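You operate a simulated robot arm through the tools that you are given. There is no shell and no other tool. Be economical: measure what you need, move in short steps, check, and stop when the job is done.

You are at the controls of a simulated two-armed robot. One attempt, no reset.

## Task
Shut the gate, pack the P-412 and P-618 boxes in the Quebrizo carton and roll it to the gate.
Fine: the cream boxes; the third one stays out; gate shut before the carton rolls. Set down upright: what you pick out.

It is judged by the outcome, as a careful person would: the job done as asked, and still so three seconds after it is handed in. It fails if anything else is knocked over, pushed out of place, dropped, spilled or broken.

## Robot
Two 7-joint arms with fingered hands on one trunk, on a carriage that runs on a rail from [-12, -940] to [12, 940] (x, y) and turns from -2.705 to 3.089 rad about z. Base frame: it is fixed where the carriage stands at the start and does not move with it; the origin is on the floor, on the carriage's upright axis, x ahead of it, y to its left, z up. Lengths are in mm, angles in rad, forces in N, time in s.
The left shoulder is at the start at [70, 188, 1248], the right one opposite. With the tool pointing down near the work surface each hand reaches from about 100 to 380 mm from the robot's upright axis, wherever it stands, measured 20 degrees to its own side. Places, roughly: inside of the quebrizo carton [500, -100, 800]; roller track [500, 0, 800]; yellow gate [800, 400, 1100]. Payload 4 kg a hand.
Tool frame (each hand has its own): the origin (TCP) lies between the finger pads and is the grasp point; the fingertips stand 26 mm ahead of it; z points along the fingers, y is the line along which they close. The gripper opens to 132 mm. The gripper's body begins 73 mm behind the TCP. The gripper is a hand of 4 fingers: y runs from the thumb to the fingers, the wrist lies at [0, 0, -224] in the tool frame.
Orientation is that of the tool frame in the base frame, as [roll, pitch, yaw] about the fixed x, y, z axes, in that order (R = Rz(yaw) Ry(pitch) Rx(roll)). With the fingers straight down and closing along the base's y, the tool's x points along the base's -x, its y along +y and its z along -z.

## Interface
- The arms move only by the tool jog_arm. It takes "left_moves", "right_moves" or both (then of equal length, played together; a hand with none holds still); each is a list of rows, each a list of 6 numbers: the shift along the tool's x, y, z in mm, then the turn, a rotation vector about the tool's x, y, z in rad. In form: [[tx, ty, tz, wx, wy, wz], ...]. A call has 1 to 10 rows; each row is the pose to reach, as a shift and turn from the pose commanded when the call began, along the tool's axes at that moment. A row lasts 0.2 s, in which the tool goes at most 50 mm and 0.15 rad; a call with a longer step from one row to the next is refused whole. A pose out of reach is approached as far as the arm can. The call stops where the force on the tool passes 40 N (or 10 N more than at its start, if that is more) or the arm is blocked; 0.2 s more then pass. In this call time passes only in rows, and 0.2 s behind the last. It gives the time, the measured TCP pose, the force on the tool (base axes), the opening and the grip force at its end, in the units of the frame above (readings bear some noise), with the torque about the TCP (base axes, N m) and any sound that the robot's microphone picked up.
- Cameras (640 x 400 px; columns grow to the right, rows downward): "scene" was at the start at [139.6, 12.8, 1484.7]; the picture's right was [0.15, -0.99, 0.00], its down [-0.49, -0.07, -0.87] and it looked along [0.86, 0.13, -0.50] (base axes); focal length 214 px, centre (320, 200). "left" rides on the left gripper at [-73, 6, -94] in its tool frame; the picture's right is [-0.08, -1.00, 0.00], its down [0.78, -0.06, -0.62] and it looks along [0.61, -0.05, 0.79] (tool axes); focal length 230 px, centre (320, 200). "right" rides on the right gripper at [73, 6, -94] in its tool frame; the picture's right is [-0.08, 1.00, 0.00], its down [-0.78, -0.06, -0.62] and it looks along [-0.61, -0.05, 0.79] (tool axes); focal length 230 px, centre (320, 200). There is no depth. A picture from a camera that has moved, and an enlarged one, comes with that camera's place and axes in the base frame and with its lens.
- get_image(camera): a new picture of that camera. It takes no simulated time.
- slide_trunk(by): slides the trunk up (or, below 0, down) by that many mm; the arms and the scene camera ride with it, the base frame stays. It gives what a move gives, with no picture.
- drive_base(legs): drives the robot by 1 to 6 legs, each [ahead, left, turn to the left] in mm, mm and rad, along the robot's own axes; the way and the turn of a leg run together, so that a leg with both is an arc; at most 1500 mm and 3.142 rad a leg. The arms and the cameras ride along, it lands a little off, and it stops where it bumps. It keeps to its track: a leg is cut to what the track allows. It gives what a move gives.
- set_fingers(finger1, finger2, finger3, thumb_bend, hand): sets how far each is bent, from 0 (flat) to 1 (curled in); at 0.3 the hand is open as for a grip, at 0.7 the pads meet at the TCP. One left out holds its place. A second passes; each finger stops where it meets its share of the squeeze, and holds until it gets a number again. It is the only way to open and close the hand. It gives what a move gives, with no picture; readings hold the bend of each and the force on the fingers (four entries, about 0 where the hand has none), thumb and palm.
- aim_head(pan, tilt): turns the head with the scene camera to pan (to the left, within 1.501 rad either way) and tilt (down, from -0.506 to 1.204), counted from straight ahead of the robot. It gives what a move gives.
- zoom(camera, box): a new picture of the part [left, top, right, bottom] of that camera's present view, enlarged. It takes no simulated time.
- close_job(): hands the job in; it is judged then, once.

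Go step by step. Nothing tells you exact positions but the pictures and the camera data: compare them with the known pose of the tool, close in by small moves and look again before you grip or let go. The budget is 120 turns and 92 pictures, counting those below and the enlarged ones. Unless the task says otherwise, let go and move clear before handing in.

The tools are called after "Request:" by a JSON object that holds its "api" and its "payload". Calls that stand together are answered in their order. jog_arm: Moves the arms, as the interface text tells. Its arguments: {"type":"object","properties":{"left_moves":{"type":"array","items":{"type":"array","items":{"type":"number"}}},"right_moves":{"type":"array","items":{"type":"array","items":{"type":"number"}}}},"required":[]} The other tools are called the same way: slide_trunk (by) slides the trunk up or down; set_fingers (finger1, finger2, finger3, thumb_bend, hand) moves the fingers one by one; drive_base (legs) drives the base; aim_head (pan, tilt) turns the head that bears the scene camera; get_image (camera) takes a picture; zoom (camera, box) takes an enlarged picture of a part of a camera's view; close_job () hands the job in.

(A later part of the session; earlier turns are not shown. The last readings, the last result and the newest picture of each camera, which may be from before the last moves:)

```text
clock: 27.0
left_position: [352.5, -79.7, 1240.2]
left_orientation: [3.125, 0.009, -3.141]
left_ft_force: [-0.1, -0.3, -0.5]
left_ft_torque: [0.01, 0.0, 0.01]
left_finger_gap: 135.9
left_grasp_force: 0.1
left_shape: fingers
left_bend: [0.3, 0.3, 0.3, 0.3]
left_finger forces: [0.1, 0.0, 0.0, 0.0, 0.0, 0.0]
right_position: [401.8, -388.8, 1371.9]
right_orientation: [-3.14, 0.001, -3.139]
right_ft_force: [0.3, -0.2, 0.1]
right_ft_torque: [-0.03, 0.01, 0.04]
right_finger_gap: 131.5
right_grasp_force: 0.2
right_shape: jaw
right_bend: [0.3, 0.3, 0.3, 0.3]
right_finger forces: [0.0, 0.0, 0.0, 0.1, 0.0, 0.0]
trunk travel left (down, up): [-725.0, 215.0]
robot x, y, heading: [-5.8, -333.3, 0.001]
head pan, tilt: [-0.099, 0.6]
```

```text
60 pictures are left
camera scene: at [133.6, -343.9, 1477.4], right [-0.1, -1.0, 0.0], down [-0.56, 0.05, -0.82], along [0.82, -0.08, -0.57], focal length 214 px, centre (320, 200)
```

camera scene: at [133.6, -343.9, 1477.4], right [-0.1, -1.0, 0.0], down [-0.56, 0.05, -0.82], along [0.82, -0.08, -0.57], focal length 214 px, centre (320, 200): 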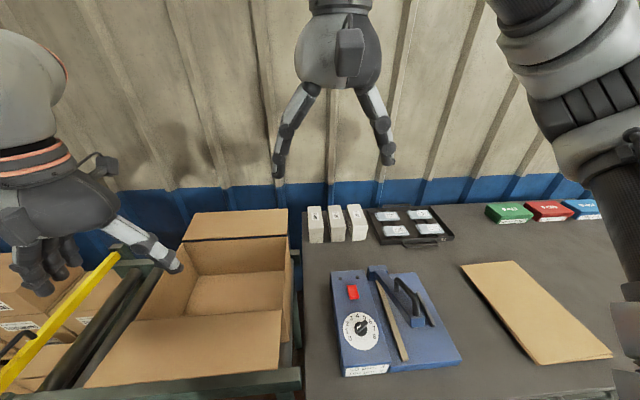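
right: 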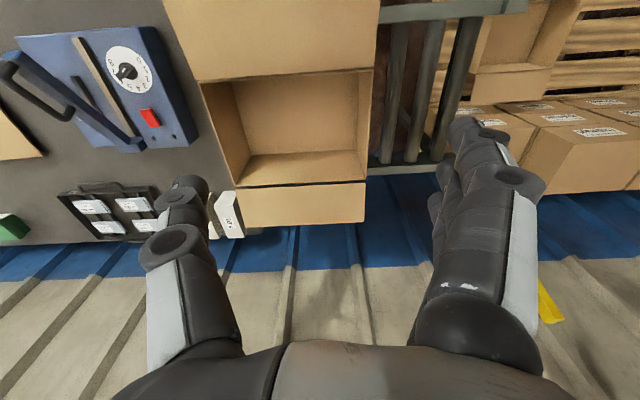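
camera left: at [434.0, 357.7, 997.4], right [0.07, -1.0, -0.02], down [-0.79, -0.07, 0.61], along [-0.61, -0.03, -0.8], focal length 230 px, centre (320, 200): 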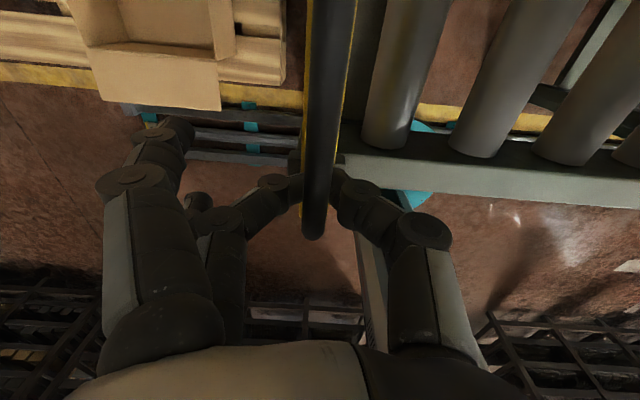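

Gate seated. Now a close look at the cream boxes and carton.

Request:
{"api": "zoom", "payload": {"camera": "scene", "box": [290, 180, 390, 260]}}

Request:
{"api": "zoom", "payload": {"camera": "scene", "box": [60, 190, 320, 400]}}

Request:
{"api": "get_image", "payload": {"camera": "right"}}

```text
5.00 times, centred on (340, 220) of scene
camera zoom: at [133.6, -343.9, 1477.4], right [-0.1, -1.0, 0.0], down [-0.56, 0.05, -0.82], along [0.82, -0.08, -0.57], focal length 1072 px, centre (220, 100)
```

zoom: 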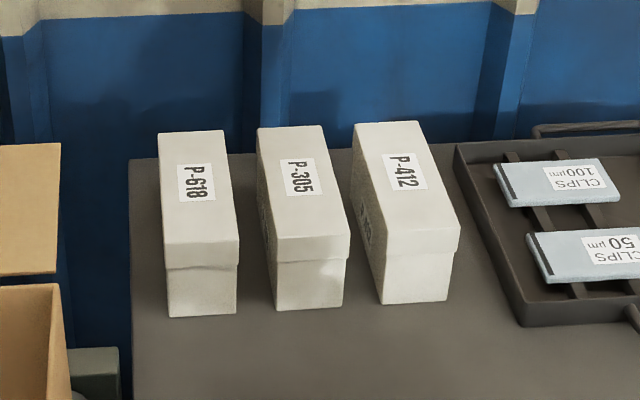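

```text
1.90 times, centred on (190, 295) of scene
camera zoom: at [133.6, -343.9, 1477.4], right [-0.1, -1.0, 0.0], down [-0.56, 0.05, -0.82], along [0.82, -0.08, -0.57], focal length 408 px, centre (568, 19)
```

zoom: 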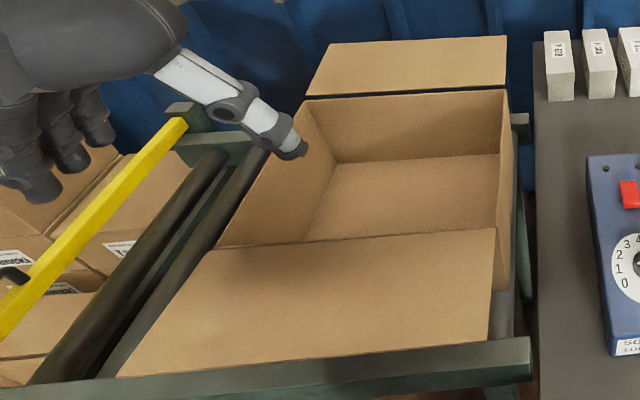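

```text
57 pictures are left
camera right: at [330.1, -382.2, 1464.5], right [0.08, 1.0, 0.0], down [0.78, -0.06, 0.62], along [0.61, -0.05, -0.79], focal length 230 px, centre (320, 200)
```

right: 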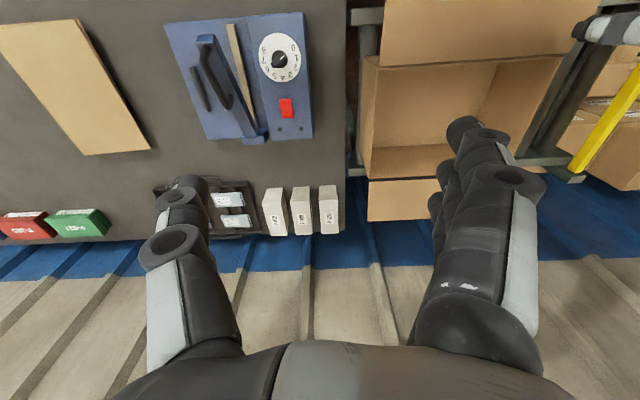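

P-618 is leftmost, P-305 middle, P-412 rightmost. I zoom with the right-hand camera to triangulate.

Request:
{"api": "zoom", "payload": {"camera": "right", "box": [250, 170, 360, 250]}}

```text
5.00 times, centred on (305, 210) of right
camera zoom: at [330.1, -382.2, 1464.5], right [0.08, 1.0, 0.0], down [0.78, -0.06, 0.62], along [0.61, -0.05, -0.79], focal length 1150 px, centre (395, 150)
```

zoom: 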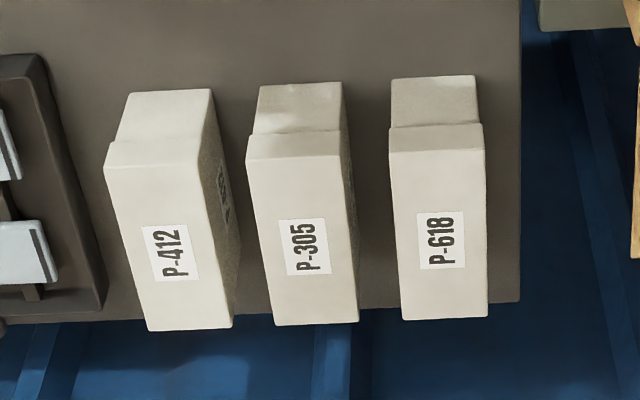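

Box size is about 60×140×75: P-618 centre (842, -393), P-412 centre (837, -571), tops at z≈897, table ≈822. They stand 28 mm apart, so I'll slide a straight thumb into the gap and close the fingers from the free side. I'll turn the base left so the right shoulder reaches further, and lower the trunk.

Request:
{"api": "drive_base", "payload": {"legs": [[0, 75, 0], [0, 0, 0.6]]}}

Request:
{"api": "slide_trunk", "payload": {"by": -150}}

Request:
{"api": "aim_head", "payload": {"pan": -0.8, "tilt": 0.6}}

Request:
{"api": "get_image", "payload": {"camera": "scene"}}

```text
clock: 29.7
left_position: [146.4, 151.3, 1240.9]
left_orientation: [3.123, 0.012, -2.542]
left_ft_force: [0.1, -0.3, 0.7]
left_ft_torque: [0.02, 0.04, 0.01]
left_finger_gap: 135.7
left_grasp_force: 0.0
left_shape: fingers
left_bend: [0.3, 0.3, 0.3, 0.3]
left_finger forces: [0.0, 0.0, 0.0, 0.1, 0.0, 0.0]
right_position: [363.1, -76.4, 1372.8]
right_orientation: [3.14, 0.002, -2.539]
right_ft_force: [-0.1, 0.3, 0.7]
right_ft_torque: [0.03, -0.01, -0.03]
right_finger_gap: 132.0
right_grasp_force: 0.0
right_shape: jaw
right_bend: [0.3, 0.3, 0.3, 0.3]
right_finger forces: [0.0, 0.0, 0.0, 0.0, 0.0, 0.0]
trunk travel left (down, up): [-725.0, 215.0]
robot x, y, heading: [-2.8, -263.1, 0.605]
head pan, tilt: [-0.099, 0.6]
```

```text
clock: 31.4
left_position: [146.0, 152.5, 1091.0]
left_orientation: [3.122, 0.009, -2.541]
left_ft_force: [0.0, 0.3, 0.3]
left_ft_torque: [0.01, 0.0, 0.0]
left_finger_gap: 135.7
left_grasp_force: 0.0
left_shape: fingers
left_bend: [0.3, 0.3, 0.3, 0.3]
left_finger forces: [0.0, 0.0, 0.1, 0.0, 0.0, 0.0]
right_position: [362.6, -74.2, 1221.3]
right_orientation: [3.141, 0.0, -2.538]
right_ft_force: [-0.2, 0.4, 0.8]
right_ft_torque: [-0.01, 0.01, 0.01]
right_finger_gap: 132.1
right_grasp_force: 0.1
right_shape: jaw
right_bend: [0.3, 0.3, 0.3, 0.3]
right_finger forces: [0.1, 0.0, 0.0, 0.1, 0.1, 0.1]
trunk travel left (down, up): [-575.0, 365.0]
robot x, y, heading: [-4.2, -261.9, 0.609]
head pan, tilt: [-0.099, 0.6]
```

```text
clock: 32.5
left_position: [146.8, 151.6, 1091.0]
left_orientation: [3.12, 0.011, -2.543]
left_ft_force: [0.8, -0.2, -0.1]
left_ft_torque: [-0.04, 0.04, 0.01]
left_finger_gap: 135.8
left_grasp_force: 0.2
left_shape: fingers
left_bend: [0.3, 0.3, 0.3, 0.3]
left_finger forces: [0.0, 0.0, 0.0, 0.0, 0.1, 0.0]
right_position: [362.0, -75.2, 1222.1]
right_orientation: [3.14, -0.001, -2.541]
right_ft_force: [0.1, 0.0, 1.1]
right_ft_torque: [-0.01, 0.05, 0.03]
right_finger_gap: 131.8
right_grasp_force: 0.1
right_shape: jaw
right_bend: [0.3, 0.3, 0.3, 0.3]
right_finger forces: [0.0, 0.0, 0.1, 0.0, 0.1, 0.0]
trunk travel left (down, up): [-575.0, 365.0]
robot x, y, heading: [0.5, -262.1, 0.602]
head pan, tilt: [-0.799, 0.6]
```

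```text
55 pictures are left
camera scene: at [124.5, -250.2, 1327.4], right [-0.19, -0.98, 0.0], down [-0.55, 0.11, -0.83], along [0.81, -0.16, -0.56], focal length 214 px, centre (320, 200)
```

scene: 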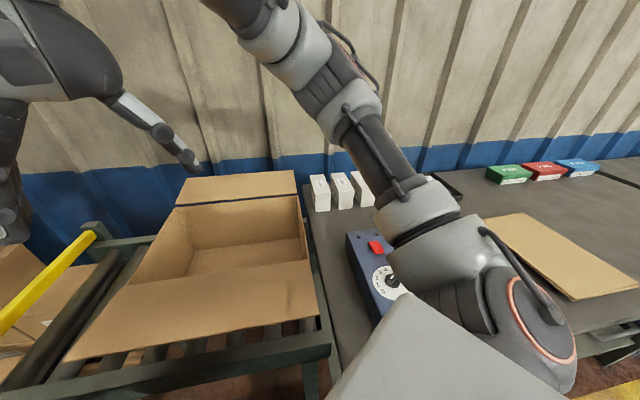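

Clear path above the carton. Moving the right hand toward the boxes with yaw squared to the base.

Request:
{"api": "jog_arm", "payload": {"right_moves": [[-6, -40.5, 9, 0, 0, 0.06], [-12, -81, 18, 0, 0, 0.12], [-18, -121.5, 28, 0, 0, 0.18], [-24, -162, 37, 0, 0, 0.24], [-30, -202.5, 46, 0, 0, 0.3], [-35, -243, 55, 0, 0, 0.36], [-41, -283.5, 64, 0, 0, 0.42], [-47, -324, 74, 0, 0, 0.48], [-53, -364.5, 83, 0, 0, 0.54], [-59, -405, 92, 0, 0, 0.6]]}}

Request:
{"api": "get_image", "payload": {"camera": "right"}}

```text
clock: 34.7
left_position: [146.5, 150.4, 1091.2]
left_orientation: [3.122, 0.01, -2.542]
left_ft_force: [0.2, 0.8, -0.8]
left_ft_torque: [-0.01, 0.01, 0.0]
left_finger_gap: 136.0
left_grasp_force: 0.0
left_shape: fingers
left_bend: [0.3, 0.3, 0.3, 0.3]
left_finger forces: [0.0, 0.0, 0.0, 0.0, 0.1, 0.0]
right_position: [642.6, -376.7, 1129.6]
right_orientation: [3.141, -0.001, -3.139]
right_ft_force: [0.5, -0.3, 0.0]
right_ft_torque: [0.0, -0.03, 0.02]
right_finger_gap: 132.2
right_grasp_force: 0.1
right_shape: jaw
right_bend: [0.3, 0.3, 0.3, 0.3]
right_finger forces: [0.0, 0.1, 0.1, 0.0, 0.0, 0.0]
trunk travel left (down, up): [-575.0, 365.0]
robot x, y, heading: [-6.6, -263.8, 0.607]
head pan, tilt: [-0.799, 0.6]
```

```text
54 pictures are left
camera right: at [570.1, -369.9, 1222.8], right [0.08, 1.0, 0.0], down [0.79, -0.06, 0.62], along [0.61, -0.05, -0.79], focal length 230 px, centre (320, 200)
```

right: 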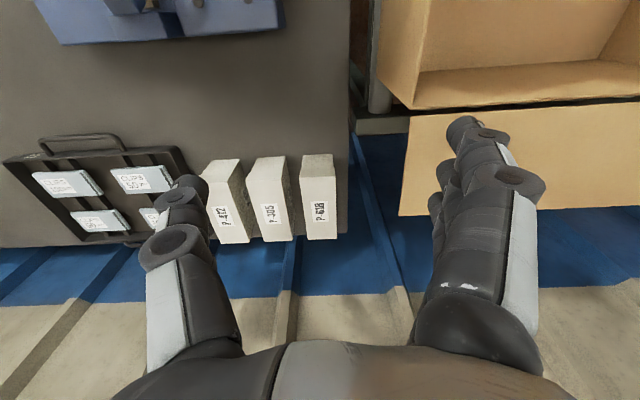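

Set the thumb straighter, then zoom on the boxes for a finer fix.

Request:
{"api": "set_fingers", "payload": {"hand": "right", "thumb_bend": 0.44, "finger1": 0.4, "finger2": 0.4, "finger3": 0.4}}

Request:
{"api": "get_image", "payload": {"camera": "right"}}

Request:
{"api": "zoom", "payload": {"camera": "right", "box": [190, 140, 370, 260]}}

```text
clock: 35.7
left_position: [145.6, 151.2, 1092.5]
left_orientation: [3.123, 0.011, -2.545]
left_ft_force: [0.2, 0.1, -0.1]
left_ft_torque: [0.02, -0.01, 0.01]
left_finger_gap: 135.5
left_grasp_force: 0.0
left_shape: fingers
left_bend: [0.3, 0.3, 0.3, 0.3]
left_finger forces: [0.0, 0.0, 0.1, 0.0, 0.1, 0.0]
right_position: [641.7, -375.1, 1130.1]
right_orientation: [-3.14, -0.001, -3.141]
right_ft_force: [-0.2, 0.2, -1.4]
right_ft_torque: [-0.02, -0.04, 0.02]
right_finger_gap: 98.0
right_grasp_force: 0.0
right_shape: fingers
right_bend: [0.4, 0.4, 0.4, 0.44]
right_finger forces: [0.0, 0.0, 0.0, 0.0, 0.0, 0.0]
trunk travel left (down, up): [-575.0, 365.0]
robot x, y, heading: [-2.7, -261.2, 0.601]
head pan, tilt: [-0.799, 0.6]
```

```text
53 pictures are left
camera right: at [569.3, -368.7, 1223.3], right [0.08, 1.0, 0.0], down [0.79, -0.06, 0.62], along [0.61, -0.05, -0.79], focal length 230 px, centre (320, 200)
```

right: 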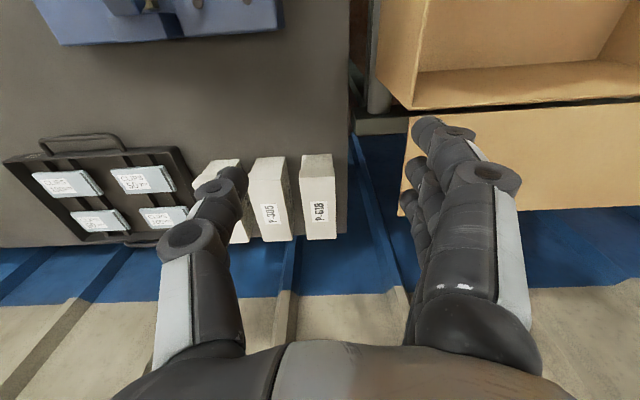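

```text
3.33 times, centred on (280, 200) of right
camera zoom: at [569.3, -368.7, 1223.3], right [0.08, 1.0, 0.0], down [0.79, -0.06, 0.62], along [0.61, -0.05, -0.79], focal length 767 px, centre (453, 200)
```

zoom: 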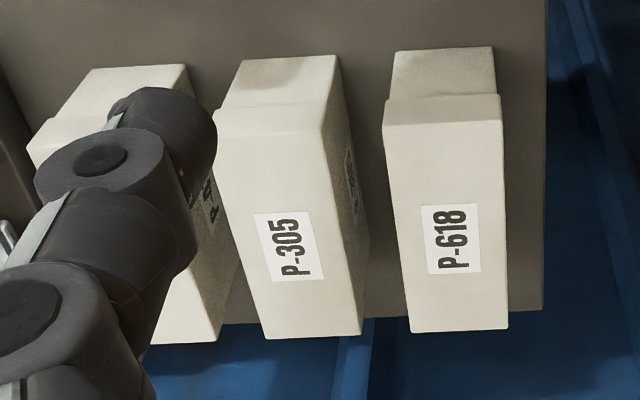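

P-618 spans y -422…-362 with a 30 mm gap to P-305, and the thumb is nearly straight. I'll tilt the hand 0.4 rad forward and hover above P-618 with the thumb over the gap.

Request:
{"api": "jog_arm", "payload": {"right_moves": [[-31, 0, 28, 0, -0.067, 0], [-61, 0, 57, 0, -0.133, 0], [-92, 0, 85, 0, -0.2, 0], [-122, 0, 113, 0, -0.267, 0], [-153, 0, 142, 0, -0.333, 0], [-183, 0, 170, 0, -0.4, 0]]}}

Request:
{"api": "get_image", "payload": {"camera": "right"}}

Request:
{"api": "get_image", "payload": {"camera": "scene"}}

```text
clock: 37.1
left_position: [146.8, 152.0, 1089.9]
left_orientation: [3.122, 0.01, -2.542]
left_ft_force: [0.7, 0.6, -0.4]
left_ft_torque: [-0.01, -0.01, 0.03]
left_finger_gap: 135.7
left_grasp_force: 0.0
left_shape: fingers
left_bend: [0.3, 0.3, 0.3, 0.3]
left_finger forces: [0.0, 0.0, 0.1, 0.0, 0.0, 0.0]
right_position: [826.2, -375.3, 959.1]
right_orientation: [-3.141, 0.4, -3.141]
right_ft_force: [-0.1, 0.1, -0.3]
right_ft_torque: [-0.01, -0.02, 0.01]
right_finger_gap: 97.7
right_grasp_force: 0.0
right_shape: fingers
right_bend: [0.4, 0.4, 0.4, 0.44]
right_finger forces: [0.0, 0.0, 0.1, 0.0, 0.0, 0.1]
trunk travel left (down, up): [-575.0, 365.0]
robot x, y, heading: [-3.6, -259.2, 0.607]
head pan, tilt: [-0.799, 0.6]
```

```text
51 pictures are left
camera right: at [722.4, -369.1, 1016.0], right [0.07, 1.0, 0.03], down [0.48, -0.06, 0.87], along [0.87, -0.05, -0.49], focal length 230 px, centre (320, 200)
```

right: 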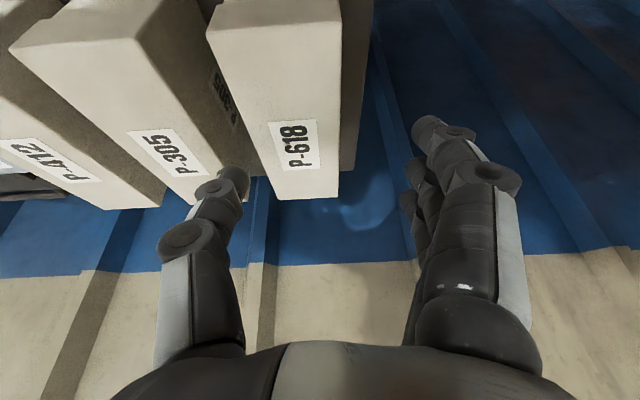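

```text
50 pictures are left
camera scene: at [125.8, -250.3, 1327.3], right [-0.19, -0.98, 0.0], down [-0.56, 0.11, -0.82], along [0.81, -0.16, -0.57], focal length 214 px, centre (320, 200)
```

scene: 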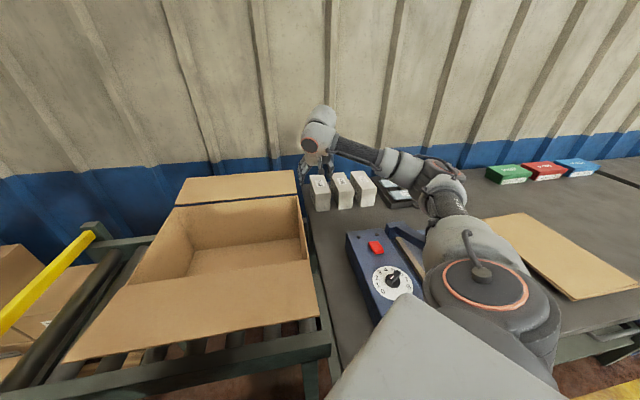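

Gap measured 33 mm with the thumb over it. Descending to TCP z≈878.

Request:
{"api": "jog_arm", "payload": {"right_moves": [[-5.3, -1.7, 13.1, 0, 0, 0], [4.4, -1.7, 36.1, 0, 0, 0], [13.4, -1.7, 57.3, 0, 0, 0], [22.3, -1.7, 78.5, 0, 0, 0]]}}

Request:
{"api": "get_image", "payload": {"camera": "right"}}

Request:
{"api": "zoom", "payload": {"camera": "scene", "box": [270, 90, 430, 220]}}

```text
clock: 38.1
left_position: [145.3, 152.6, 1090.9]
left_orientation: [3.122, 0.011, -2.543]
left_ft_force: [0.8, -0.2, 0.1]
left_ft_torque: [0.0, 0.0, -0.01]
left_finger_gap: 135.7
left_grasp_force: 0.1
left_shape: fingers
left_bend: [0.3, 0.3, 0.3, 0.3]
left_finger forces: [0.0, 0.0, 0.0, 0.1, 0.0, 0.0]
right_position: [832.4, -378.5, 877.5]
right_orientation: [3.14, 0.402, 3.141]
right_ft_force: [1.3, -1.6, 2.6]
right_ft_torque: [-0.06, 0.05, -0.01]
right_finger_gap: 98.4
right_grasp_force: 1.5
right_shape: fingers
right_bend: [0.4, 0.4, 0.4, 0.44]
right_finger forces: [0.1, 0.0, 0.0, 0.0, 2.5, 0.0]
trunk travel left (down, up): [-575.0, 365.0]
robot x, y, heading: [-4.9, -259.7, 0.603]
head pan, tilt: [-0.799, 0.6]
```

```text
49 pictures are left
camera right: at [729.4, -372.2, 934.7], right [0.07, 1.0, 0.03], down [0.48, -0.06, 0.87], along [0.87, -0.05, -0.48], focal length 230 px, centre (320, 200)
```

right: 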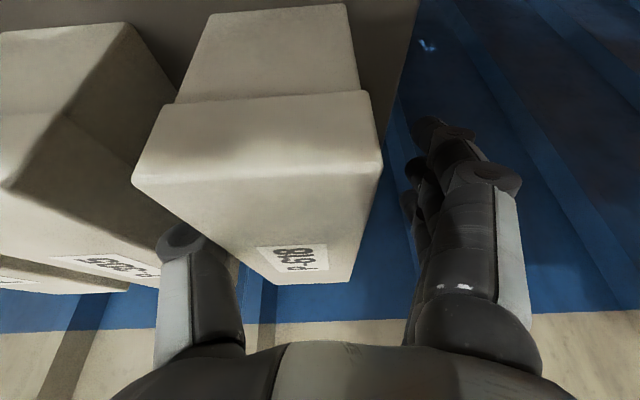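

```text
3.08 times, centred on (350, 155) of scene
camera zoom: at [124.3, -250.6, 1327.5], right [-0.19, -0.98, 0.0], down [-0.55, 0.11, -0.83], along [0.81, -0.16, -0.56], focal length 660 px, centre (228, 338)
```

zoom: 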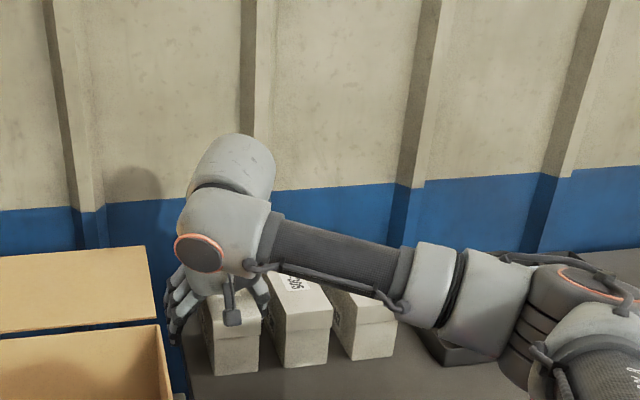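

Thumb is in the gap lightly touching P-618 only. Closing the fingers from the free side.

Request:
{"api": "set_fingers", "payload": {"hand": "right", "finger1": 0.7, "finger2": 0.7, "finger3": 0.7, "thumb_bend": 0.47}}

Request:
{"api": "get_image", "payload": {"camera": "right"}}

Request:
{"api": "zoom", "payload": {"camera": "scene", "box": [290, 140, 390, 220]}}

```text
clock: 39.1
left_position: [146.2, 152.4, 1090.7]
left_orientation: [3.123, 0.007, -2.543]
left_ft_force: [0.3, 0.0, 0.2]
left_ft_torque: [-0.03, 0.0, 0.02]
left_finger_gap: 135.9
left_grasp_force: 0.0
left_shape: fingers
left_bend: [0.3, 0.3, 0.3, 0.3]
left_finger forces: [0.0, 0.0, 0.0, 0.1, 0.0, 0.0]
right_position: [832.0, -377.0, 877.3]
right_orientation: [3.141, 0.401, -3.141]
right_ft_force: [-0.2, 1.4, -0.4]
right_ft_torque: [0.12, -0.01, 0.05]
right_finger_gap: 61.9
right_grasp_force: 13.8
right_shape: fingers
right_bend: [0.62, 0.63, 0.63, 0.47]
right_finger forces: [4.7, 4.6, 4.3, 0.0, 14.2, 0.0]
trunk travel left (down, up): [-575.0, 365.0]
robot x, y, heading: [-1.4, -260.8, 0.601]
head pan, tilt: [-0.799, 0.6]
```

```text
47 pictures are left
camera right: at [729.4, -371.5, 934.4], right [0.07, 1.0, 0.03], down [0.48, -0.06, 0.87], along [0.87, -0.05, -0.49], focal length 230 px, centre (320, 200)
```

right: 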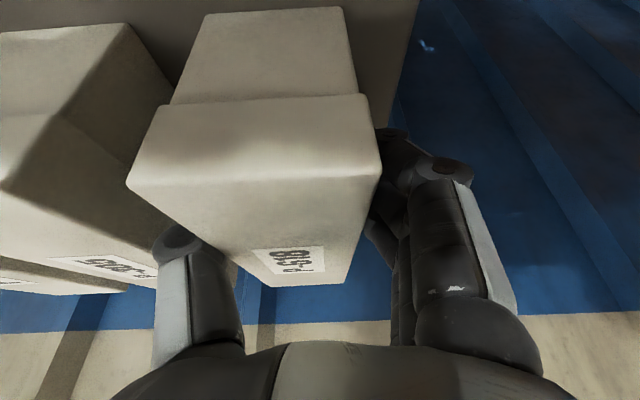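

```text
5.00 times, centred on (340, 180) of scene
camera zoom: at [124.5, -250.0, 1327.4], right [-0.19, -0.98, 0.0], down [-0.55, 0.11, -0.83], along [0.81, -0.16, -0.56], focal length 1072 px, centre (220, 300)
```

zoom: 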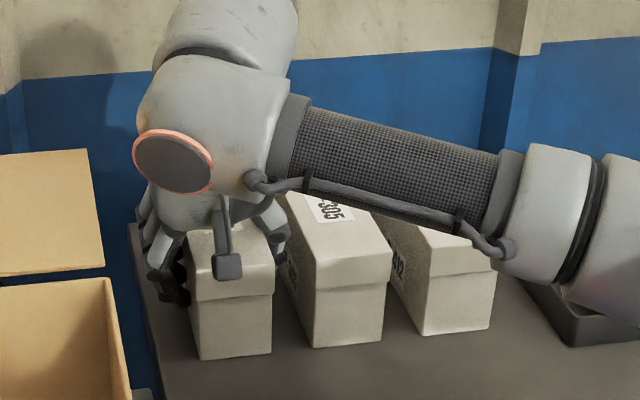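

Gripped at 62 mm width, balanced forces. Lifting a little straight up to test.

Request:
{"api": "jog_arm", "payload": {"right_moves": [[-3.9, 0, -9.2, 0, 0, 0], [-9.7, 0, -23, 0, 0, 0], [-15.6, 0, -36.8, 0, 0, 0]]}}

Request:
{"api": "get_image", "payload": {"camera": "right"}}

Request:
{"api": "zoom", "payload": {"camera": "scene", "box": [290, 140, 390, 220]}}

```text
clock: 39.9
left_position: [147.0, 152.6, 1091.5]
left_orientation: [3.123, 0.009, -2.543]
left_ft_force: [1.1, 0.2, -0.1]
left_ft_torque: [-0.01, -0.02, -0.01]
left_finger_gap: 135.9
left_grasp_force: 0.1
left_shape: fingers
left_bend: [0.3, 0.3, 0.3, 0.3]
left_finger forces: [0.0, 0.0, 0.0, 0.0, 0.0, 0.1]
right_position: [832.0, -377.3, 916.5]
right_orientation: [3.141, 0.399, -3.139]
right_ft_force: [-0.1, -0.4, -3.4]
right_ft_torque: [0.05, 0.04, 0.01]
right_finger_gap: 61.0
right_grasp_force: 11.5
right_shape: fingers
right_bend: [0.64, 0.64, 0.64, 0.46]
right_finger forces: [4.0, 3.7, 3.6, 0.0, 11.9, 0.0]
trunk travel left (down, up): [-575.0, 365.0]
robot x, y, heading: [-2.1, -262.7, 0.6]
head pan, tilt: [-0.799, 0.6]
```

```text
45 pictures are left
camera right: at [729.9, -370.8, 973.3], right [0.07, 1.0, 0.03], down [0.48, -0.06, 0.87], along [0.87, -0.05, -0.49], focal length 230 px, centre (320, 200)
```

right: 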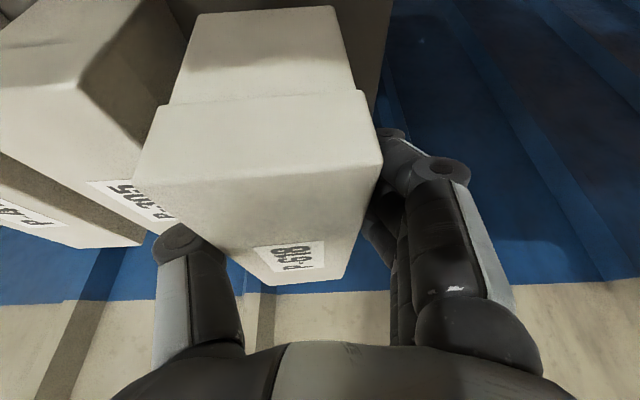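

```text
5.00 times, centred on (340, 180) of scene
camera zoom: at [124.8, -250.3, 1327.3], right [-0.19, -0.98, 0.0], down [-0.55, 0.11, -0.82], along [0.81, -0.16, -0.57], focal length 1072 px, centre (220, 300)
```

zoom: 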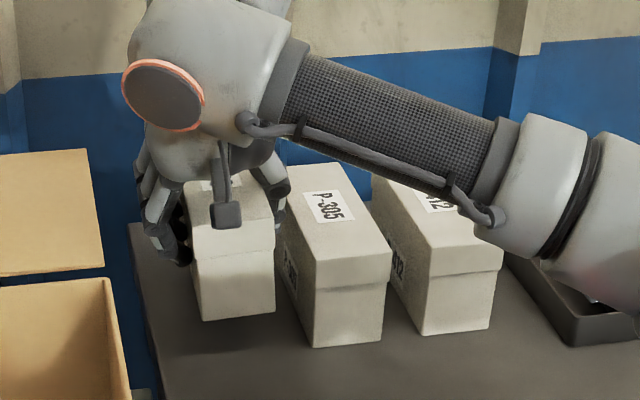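

Lifted cleanly (≈0.4 kg). Raise it above the carton's far flap, then drive left so it lines up with the carton.

Request:
{"api": "jog_arm", "payload": {"right_moves": [[-15, 0, -36, 0, 0, 0], [-31, 0, -73, 0, 0, 0], [-47, 0, -111, 0, 0, 0], [-62, 0, -147, 0, 0, 0], [-76, 0, -180, 0, 0, 0]]}}

Request:
{"api": "drive_base", "payload": {"legs": [[117, 171, 0]]}}

Request:
{"api": "get_image", "payload": {"camera": "scene"}}

```text
clock: 41.1
left_position: [144.1, 151.3, 1090.1]
left_orientation: [3.123, 0.011, -2.544]
left_ft_force: [0.3, 0.6, 0.6]
left_ft_torque: [-0.01, -0.02, 0.02]
left_finger_gap: 135.7
left_grasp_force: 0.1
left_shape: fingers
left_bend: [0.3, 0.3, 0.3, 0.3]
left_finger forces: [0.0, 0.0, 0.0, 0.1, 0.1, 0.0]
right_position: [832.6, -376.8, 1114.0]
right_orientation: [3.14, 0.401, -3.141]
right_ft_force: [0.1, 1.2, -2.8]
right_ft_torque: [0.02, 0.02, 0.01]
right_finger_gap: 60.8
right_grasp_force: 11.2
right_shape: fingers
right_bend: [0.64, 0.64, 0.64, 0.46]
right_finger forces: [3.9, 3.7, 3.4, 0.2, 11.7, 0.0]
trunk travel left (down, up): [-575.0, 365.0]
robot x, y, heading: [-3.9, -260.6, 0.603]
head pan, tilt: [-0.799, 0.6]
```

```text
clock: 42.7
left_position: [151.4, 360.6, 1090.6]
left_orientation: [3.122, 0.008, -2.546]
left_ft_force: [-0.9, -0.3, -0.1]
left_ft_torque: [-0.02, -0.01, -0.01]
left_finger_gap: 135.9
left_grasp_force: 0.0
left_shape: fingers
left_bend: [0.3, 0.3, 0.3, 0.3]
left_finger forces: [0.0, 0.1, 0.0, 0.1, 0.0, 0.1]
right_position: [836.9, -168.1, 1111.8]
right_orientation: [3.139, 0.398, 3.14]
right_ft_force: [0.4, -0.4, -2.3]
right_ft_torque: [0.05, 0.05, 0.04]
right_finger_gap: 60.8
right_grasp_force: 11.5
right_shape: fingers
right_bend: [0.64, 0.64, 0.64, 0.46]
right_finger forces: [4.0, 3.7, 3.4, 0.0, 11.6, 0.1]
trunk travel left (down, up): [-575.0, 365.0]
robot x, y, heading: [-3.1, -51.8, 0.604]
head pan, tilt: [-0.799, 0.6]
```

```text
43 pictures are left
camera scene: at [127.9, -41.9, 1327.3], right [-0.2, -0.98, 0.0], down [-0.55, 0.11, -0.82], along [0.81, -0.16, -0.57], focal length 214 px, centre (320, 200)
```

scene: 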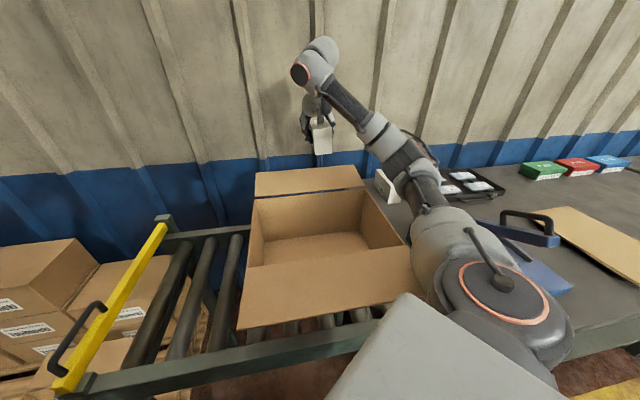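

Box secure over the carton's far side. Pulling back over the opening to x≈525.

Request:
{"api": "jog_arm", "payload": {"right_moves": [[36, 0, -15, 0, 0, 0], [72, 0, -30, 0, 0, 0], [108, 0, -45, 0, 0, 0], [144, 0, -61, 0, 0, 0], [180, 0, -76, 0, 0, 0], [215, 0, -91, 0, 0, 0], [251, 0, -106, 0, 0, 0], [287, 0, -121, 0, 0, 0]]}}

Request:
{"api": "get_image", "payload": {"camera": "scene"}}

Request:
{"api": "get_image", "payload": {"camera": "right"}}

```text
clock: 44.5
left_position: [149.2, 361.9, 1090.1]
left_orientation: [3.124, 0.012, -2.546]
left_ft_force: [-0.9, -0.5, -0.4]
left_ft_torque: [-0.01, -0.02, 0.01]
left_finger_gap: 135.8
left_grasp_force: 0.0
left_shape: fingers
left_bend: [0.3, 0.3, 0.3, 0.3]
left_finger forces: [0.1, 0.0, 0.1, 0.0, 0.1, 0.0]
right_position: [531.7, -160.5, 1121.4]
right_orientation: [3.139, 0.397, 3.14]
right_ft_force: [0.5, 0.8, -2.8]
right_ft_torque: [0.03, 0.04, -0.04]
right_finger_gap: 60.8
right_grasp_force: 11.9
right_shape: fingers
right_bend: [0.64, 0.64, 0.64, 0.46]
right_finger forces: [3.9, 3.6, 3.5, 0.0, 11.6, 0.0]
right hand out of reach, approached as far as the arm can: row 8
trunk travel left (down, up): [-575.0, 365.0]
robot x, y, heading: [-0.2, -51.9, 0.6]
head pan, tilt: [-0.799, 0.6]
```

```text
42 pictures are left
camera scene: at [126.6, -40.8, 1327.4], right [-0.2, -0.98, 0.0], down [-0.55, 0.11, -0.83], along [0.81, -0.16, -0.56], focal length 214 px, centre (320, 200)
```

scene: 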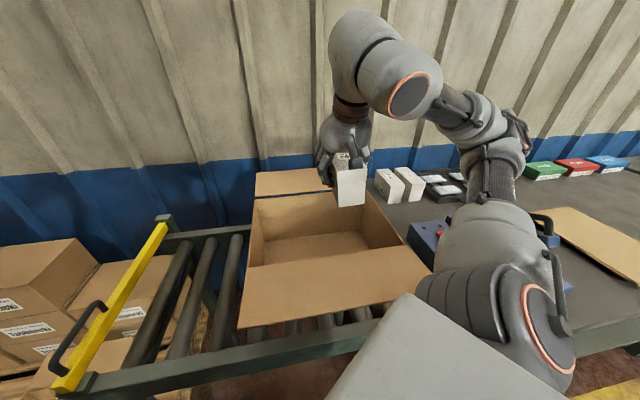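

```text
41 pictures are left
camera right: at [429.0, -154.5, 1179.2], right [0.07, 1.0, 0.03], down [0.49, -0.06, 0.87], along [0.87, -0.05, -0.49], focal length 230 px, centre (320, 200)
```

right: 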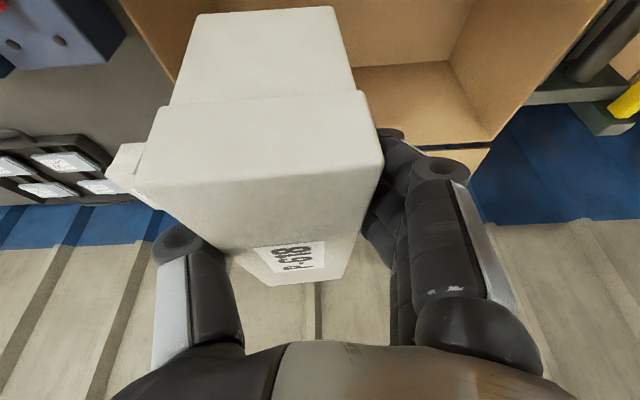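

The arm is too folded at this heading to go down. I'll drive/turn right (heading ≈ -0.3) to give the right arm more room, then bring the box back over the carton.

Request:
{"api": "drive_base", "payload": {"legs": [[46, 68, 0], [0, 0, -0.9]]}}

Request:
{"api": "aim_head", "payload": {"pan": 0.1, "tilt": 0.75}}

Request:
{"api": "get_image", "payload": {"camera": "scene"}}

```text
clock: 47.9
left_position: [417.1, 172.6, 1091.3]
left_orientation: [3.123, 0.009, 2.842]
left_ft_force: [-0.1, -0.4, 0.7]
left_ft_torque: [0.04, -0.03, -0.02]
left_finger_gap: 135.8
left_grasp_force: 0.1
left_shape: fingers
left_bend: [0.3, 0.3, 0.3, 0.3]
left_finger forces: [0.0, 0.0, 0.1, 0.0, 0.1, 0.0]
right_position: [247.4, -453.1, 1122.2]
right_orientation: [-3.139, 0.396, 2.244]
right_ft_force: [-0.2, 0.3, -3.3]
right_ft_torque: [0.08, -0.02, 0.02]
right_finger_gap: 60.7
right_grasp_force: 11.4
right_shape: fingers
right_bend: [0.64, 0.64, 0.65, 0.46]
right_finger forces: [4.0, 3.6, 3.6, 0.1, 11.5, 0.0]
trunk travel left (down, up): [-575.0, 365.0]
robot x, y, heading: [1.2, 33.8, -0.294]
head pan, tilt: [-0.799, 0.6]
```

```text
clock: 49.1
left_position: [416.9, 171.5, 1091.0]
left_orientation: [3.124, 0.01, 2.843]
left_ft_force: [-0.3, -0.3, -0.3]
left_ft_torque: [0.02, 0.01, 0.0]
left_finger_gap: 135.9
left_grasp_force: 0.1
left_shape: fingers
left_bend: [0.3, 0.3, 0.3, 0.3]
left_finger forces: [0.0, 0.0, 0.0, 0.0, 0.0, 0.0]
right_position: [248.4, -453.2, 1122.0]
right_orientation: [3.141, 0.395, 2.243]
right_ft_force: [0.7, 0.0, -2.7]
right_ft_torque: [0.07, -0.02, 0.02]
right_finger_gap: 60.9
right_grasp_force: 10.8
right_shape: fingers
right_bend: [0.64, 0.64, 0.65, 0.46]
right_finger forces: [3.8, 3.7, 3.4, 0.0, 11.4, 0.0]
trunk travel left (down, up): [-575.0, 365.0]
robot x, y, heading: [2.2, 34.1, -0.298]
head pan, tilt: [0.099, 0.75]
```

```text
40 pictures are left
camera scene: at [129.7, 0.1, 1314.5], right [-0.19, -0.98, 0.0], down [-0.67, 0.13, -0.73], along [0.72, -0.14, -0.68], focal length 214 px, centre (320, 200)
```

scene: 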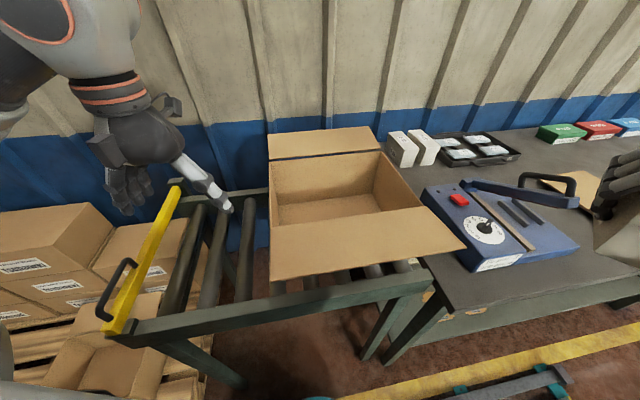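

Good view; box is held at the right. Bringing it over the carton opening while turning it back square.

Request:
{"api": "jog_arm", "payload": {"right_moves": [[4.6, 40, -1.9, -0.03465, 0, -0.08307], [9.2, 80, -3.8, -0.0693, 0, -0.16614], [13.8, 120, -5.8, -0.10395, 0, -0.24921], [18.4, 160, -7.7, -0.1386, 0, -0.33228], [23, 200, -9.6, -0.17325, 0, -0.41535], [27.6, 240, -11.5, -0.2079, 0, -0.49842], [32.2, 280, -13.4, -0.24255, 0, -0.58149], [36.8, 320, -15.4, -0.2772, 0, -0.66456], [41.4, 360, -17.3, -0.31185, 0, -0.74763], [46, 400, -19.2, -0.3465, 0, -0.8307]]}}

Request:
{"api": "get_image", "payload": {"camera": "scene"}}

```text
clock: 51.3
left_position: [418.0, 173.1, 1090.2]
left_orientation: [3.123, 0.008, 2.842]
left_ft_force: [-0.2, 0.4, 0.1]
left_ft_torque: [0.02, -0.01, 0.01]
left_finger_gap: 135.9
left_grasp_force: 0.1
left_shape: fingers
left_bend: [0.3, 0.3, 0.3, 0.3]
left_finger forces: [0.1, 0.1, 0.0, 0.1, 0.0, 0.1]
right_position: [532.7, -163.8, 1119.0]
right_orientation: [-3.139, 0.393, -3.137]
right_ft_force: [0.1, 0.5, -3.1]
right_ft_torque: [0.04, 0.05, -0.03]
right_finger_gap: 61.1
right_grasp_force: 10.9
right_shape: fingers
right_bend: [0.64, 0.64, 0.65, 0.45]
right_finger forces: [3.8, 3.6, 3.5, 0.0, 11.0, 0.1]
trunk travel left (down, up): [-575.0, 365.0]
robot x, y, heading: [1.6, 34.1, -0.3]
head pan, tilt: [0.099, 0.75]
```

```text
39 pictures are left
camera scene: at [131.1, 1.8, 1314.3], right [-0.19, -0.98, 0.0], down [-0.67, 0.13, -0.73], along [0.72, -0.14, -0.68], focal length 214 px, centre (320, 200)
```

scene: 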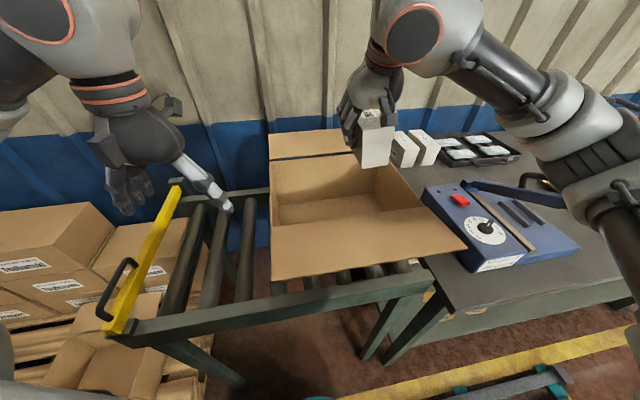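

Box sits above the opening with margin on all sides. Lowering to just above the carton floor.

Request:
{"api": "jog_arm", "payload": {"right_moves": [[17.2, 0, 41.6, 0, 0, 0], [34.5, 0, 83.2, 0, 0, 0], [51.7, 0, 124.7, 0, 0, 0], [68.9, 0, 166.3, 0, 0, 0], [84.3, 0, 203.3, 0, 0, 0]]}}

Request:
{"api": "get_image", "payload": {"camera": "scene"}}

Request:
{"api": "get_image", "payload": {"camera": "right"}}

```text
clock: 52.4
left_position: [416.1, 171.7, 1091.6]
left_orientation: [3.123, 0.009, 2.842]
left_ft_force: [-0.3, -0.8, -1.2]
left_ft_torque: [0.01, 0.01, -0.03]
left_finger_gap: 135.6
left_grasp_force: 0.0
left_shape: fingers
left_bend: [0.3, 0.3, 0.3, 0.3]
left_finger forces: [0.0, 0.0, 0.0, 0.1, 0.0, 0.1]
right_position: [530.1, -162.5, 940.4]
right_orientation: [3.136, 0.411, 3.14]
right_ft_force: [2.8, 0.2, 7.3]
right_ft_torque: [0.12, 1.5, -0.07]
right_finger_gap: 60.8
right_grasp_force: 11.1
right_shape: fingers
right_bend: [0.64, 0.65, 0.65, 0.45]
right_finger forces: [3.8, 3.7, 4.1, 0.0, 11.1, 0.0]
trunk travel left (down, up): [-575.0, 365.0]
robot x, y, heading: [-2.8, 31.7, -0.294]
head pan, tilt: [0.099, 0.75]
stopped in row 5 (right hand): the force on the tool passed its limit at 103 N (the readings are from after the stop); the commanded pose is now the measured one
```

```text
38 pictures are left
camera scene: at [129.1, 0.7, 1314.7], right [-0.19, -0.98, 0.0], down [-0.67, 0.13, -0.73], along [0.72, -0.14, -0.68], focal length 214 px, centre (320, 200)
```

scene: 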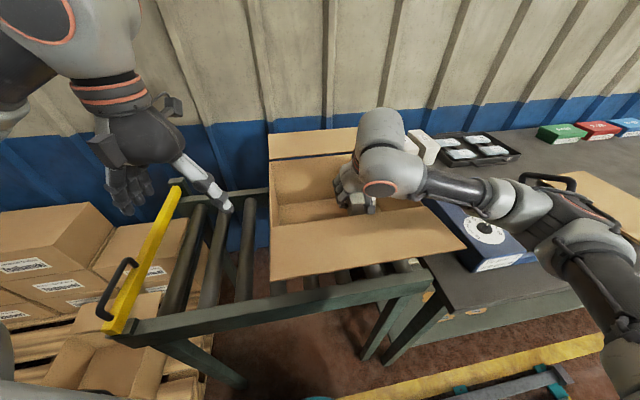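

```text
37 pictures are left
camera right: at [427.4, -157.6, 995.5], right [0.07, 1.0, 0.04], down [0.47, -0.06, 0.88], along [0.88, -0.04, -0.48], focal length 230 px, centre (320, 200)
```

right: 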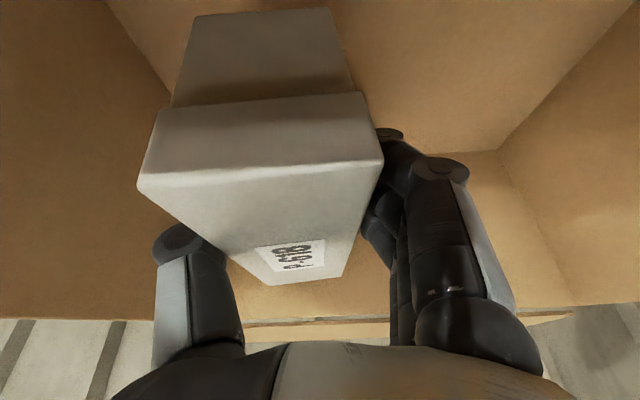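

It stopped with a contact on the hand, at TCP z≈940. The hand camera housing is probably on the near wall's edge. Zooming to see.

Request:
{"api": "zoom", "payload": {"camera": "scene", "box": [260, 90, 480, 290]}}

```text
2.00 times, centred on (370, 190) of scene
camera zoom: at [129.1, 0.7, 1314.7], right [-0.19, -0.98, 0.0], down [-0.67, 0.13, -0.73], along [0.72, -0.14, -0.68], focal length 429 px, centre (220, 220)
```

zoom: 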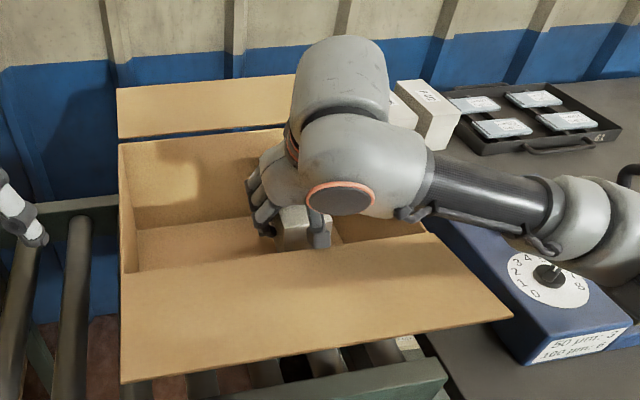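

The hand camera's bracket met the near wall's top edge. I'll raise a bit, shift 20 mm away from that wall, and lower again.

Request:
{"api": "jog_arm", "payload": {"right_moves": [[-6, 0, -13.8, 0, 0.006, 0], [-24.3, 0, -5.8, 0, 0.012, 0], [-14.3, 0, 17.2, 0, 0.012, 0], [-4.3, 0, 40.1, 0, 0.012, 0]]}}

Request:
{"api": "zoom", "payload": {"camera": "scene", "box": [260, 90, 480, 290]}}

Request:
{"api": "get_image", "payload": {"camera": "right"}}

```text
clock: 53.4
left_position: [416.7, 171.7, 1091.2]
left_orientation: [3.122, 0.008, 2.844]
left_ft_force: [0.4, -0.1, 0.4]
left_ft_torque: [-0.01, 0.04, 0.0]
left_finger_gap: 136.0
left_grasp_force: 0.1
left_shape: fingers
left_bend: [0.3, 0.3, 0.3, 0.3]
left_finger forces: [0.0, 0.2, 0.0, 0.0, 0.0, 0.0]
right_position: [551.7, -162.8, 902.5]
right_orientation: [3.137, 0.398, -3.14]
right_ft_force: [0.0, -0.1, -3.0]
right_ft_torque: [0.06, 0.05, 0.03]
right_finger_gap: 60.7
right_grasp_force: 11.4
right_shape: fingers
right_bend: [0.64, 0.65, 0.65, 0.45]
right_finger forces: [3.8, 3.6, 4.1, 0.0, 11.0, 0.0]
trunk travel left (down, up): [-575.0, 365.0]
robot x, y, heading: [4.2, 33.8, -0.292]
head pan, tilt: [0.099, 0.75]
```

```text
2.00 times, centred on (370, 190) of scene
camera zoom: at [130.4, 0.3, 1314.5], right [-0.19, -0.98, 0.0], down [-0.67, 0.13, -0.73], along [0.72, -0.14, -0.68], focal length 429 px, centre (220, 220)
```

zoom: 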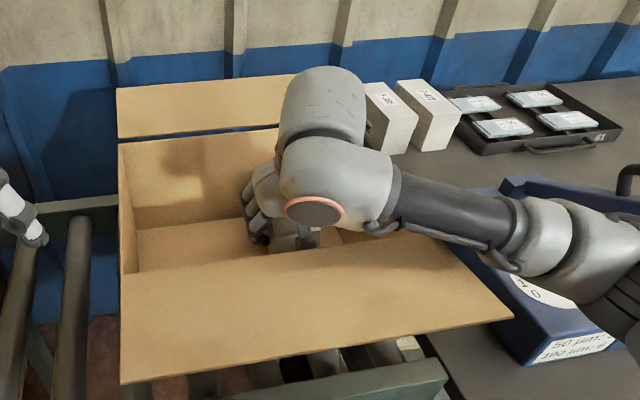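

```text
34 pictures are left
camera right: at [449.0, -156.9, 960.2], right [0.07, 1.0, 0.03], down [0.49, -0.06, 0.87], along [0.87, -0.04, -0.49], focal length 230 px, centre (320, 200)
```

right: 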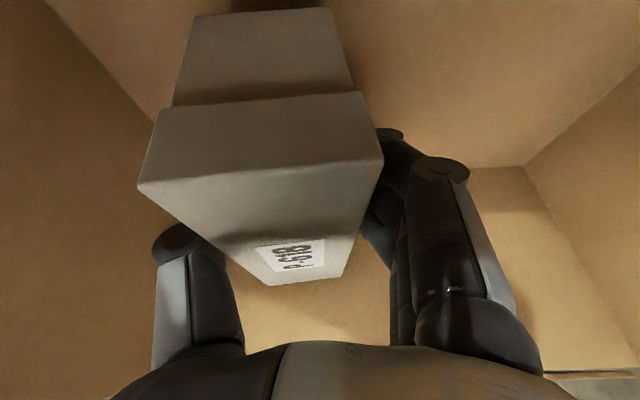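

Passing cleanly now. Lowering in small steps toward the floor.

Request:
{"api": "jog_arm", "payload": {"right_moves": [[3.1, 0, 7.4, 0, 0, 0], [6.2, 0, 14.8, 0, 0, 0], [8.6, 0, 20.3, 0, 0, 0]]}}

Request:
{"api": "jog_arm", "payload": {"right_moves": [[1.6, 0, 3.7, 0, 0, 0], [3.1, 0, 7.4, 0, 0, 0]]}}

```text
clock: 54.2
left_position: [409.1, 177.3, 1095.2]
left_orientation: [3.125, 0.019, 2.843]
left_ft_force: [-0.2, -0.2, 0.3]
left_ft_torque: [0.02, 0.03, -0.03]
left_finger_gap: 135.9
left_grasp_force: 0.1
left_shape: fingers
left_bend: [0.3, 0.3, 0.3, 0.3]
left_finger forces: [0.1, 0.0, 0.0, 0.1, 0.0, 0.1]
right_position: [547.1, -160.5, 892.8]
right_orientation: [3.14, 0.415, -3.139]
right_ft_force: [-4.8, -0.5, 15.3]
right_ft_torque: [0.13, -0.26, -0.05]
right_finger_gap: 60.8
right_grasp_force: 15.0
right_shape: fingers
right_bend: [0.65, 0.66, 0.66, 0.46]
right_finger forces: [4.3, 4.3, 4.9, 0.0, 16.8, 0.1]
trunk travel left (down, up): [-575.0, 365.0]
robot x, y, heading: [-0.1, 32.3, -0.294]
head pan, tilt: [0.099, 0.75]
```

```text
clock: 54.8
left_position: [406.9, 178.7, 1096.8]
left_orientation: [3.126, 0.021, 2.845]
left_ft_force: [-0.5, 0.3, 0.8]
left_ft_torque: [0.01, 0.02, 0.01]
left_finger_gap: 135.8
left_grasp_force: 0.0
left_shape: fingers
left_bend: [0.3, 0.3, 0.3, 0.3]
left_finger forces: [0.1, 0.0, 0.0, 0.0, 0.0, 0.1]
right_position: [546.6, -159.7, 891.6]
right_orientation: [3.138, 0.426, 3.14]
right_ft_force: [-10.1, -2.9, 31.7]
right_ft_torque: [0.25, -0.1, -0.07]
right_finger_gap: 62.6
right_grasp_force: 22.4
right_shape: fingers
right_bend: [0.66, 0.66, 0.66, 0.47]
right_finger forces: [6.3, 5.9, 5.3, 0.1, 28.2, 0.0]
trunk travel left (down, up): [-575.0, 365.0]
robot x, y, heading: [-3.2, 28.8, -0.294]
head pan, tilt: [0.099, 0.75]
```

The box is on the carton floor (TCP ≈893). I relax the downward push, then open.

Request:
{"api": "jog_arm", "payload": {"right_moves": [[-3.5, 0, -8.3, 0, 0, 0], [-7, 0, -16.6, 0, 0, 0]]}}

Request:
{"api": "get_image", "payload": {"camera": "right"}}

```text
clock: 55.4
left_position: [413.0, 174.3, 1091.2]
left_orientation: [3.124, 0.014, 2.841]
left_ft_force: [0.3, -0.1, 0.6]
left_ft_torque: [-0.03, 0.02, -0.03]
left_finger_gap: 135.4
left_grasp_force: 0.0
left_shape: fingers
left_bend: [0.3, 0.3, 0.3, 0.3]
left_finger forces: [0.0, 0.1, 0.0, 0.1, 0.0, 0.0]
right_position: [546.9, -163.4, 893.6]
right_orientation: [-3.141, 0.399, -3.14]
right_ft_force: [1.3, 0.3, -2.8]
right_ft_torque: [0.08, 0.07, 0.0]
right_finger_gap: 61.0
right_grasp_force: 11.8
right_shape: fingers
right_bend: [0.64, 0.64, 0.65, 0.46]
right_finger forces: [3.9, 3.8, 3.5, 0.1, 12.5, 0.0]
trunk travel left (down, up): [-575.0, 365.0]
robot x, y, heading: [1.0, 30.3, -0.298]
head pan, tilt: [0.099, 0.75]
```

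```text
33 pictures are left
camera right: at [444.0, -155.7, 950.0], right [0.07, 1.0, 0.03], down [0.48, -0.06, 0.87], along [0.87, -0.05, -0.49], focal length 230 px, centre (320, 200)
```

right: 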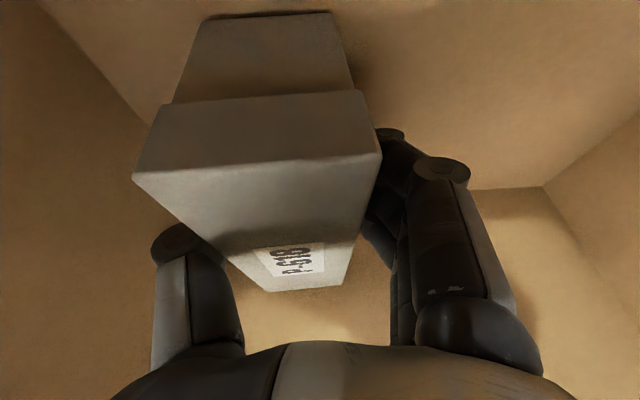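

Still carrying the weight, so I'm just above contact. Lowering a few mm to get light contact.

Request:
{"api": "jog_arm", "payload": {"right_moves": [[1.2, 0, 2.8, 0, 0, 0], [2, 0, 4.6, 0, 0, 0]]}}

Request:
{"api": "zoom", "payload": {"camera": "right", "box": [60, 0, 480, 260]}}

```text
clock: 56.0
left_position: [411.3, 175.1, 1093.8]
left_orientation: [3.124, 0.015, 2.844]
left_ft_force: [0.0, 0.1, 0.6]
left_ft_torque: [0.02, 0.01, -0.02]
left_finger_gap: 135.5
left_grasp_force: 0.0
left_shape: fingers
left_bend: [0.3, 0.3, 0.3, 0.3]
left_finger forces: [0.1, 0.0, 0.1, 0.0, 0.1, 0.1]
right_position: [547.4, -161.1, 892.6]
right_orientation: [3.14, 0.407, -3.138]
right_ft_force: [-4.8, 0.4, 8.1]
right_ft_torque: [0.17, -0.15, -0.04]
right_finger_gap: 61.3
right_grasp_force: 15.0
right_shape: fingers
right_bend: [0.64, 0.65, 0.65, 0.46]
right_finger forces: [4.9, 4.4, 4.6, 0.0, 16.4, 0.0]
trunk travel left (down, up): [-575.0, 365.0]
robot x, y, heading: [0.9, 30.6, -0.293]
head pan, tilt: [0.099, 0.75]
```

```text
1.52 times, centred on (270, 130) of right
camera zoom: at [444.0, -154.6, 949.0], right [0.07, 1.0, 0.03], down [0.48, -0.06, 0.88], along [0.88, -0.04, -0.48], focal length 351 px, centre (396, 307)
```

zoom: 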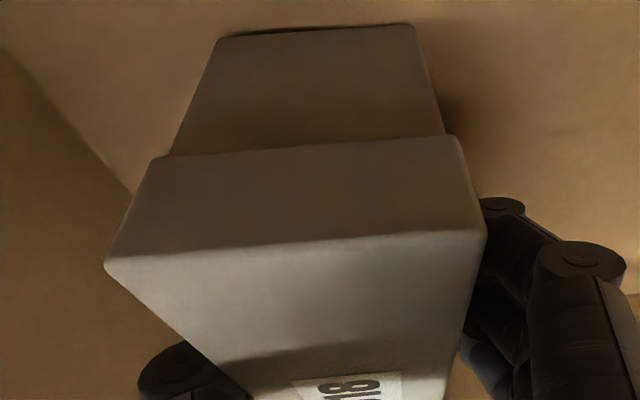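

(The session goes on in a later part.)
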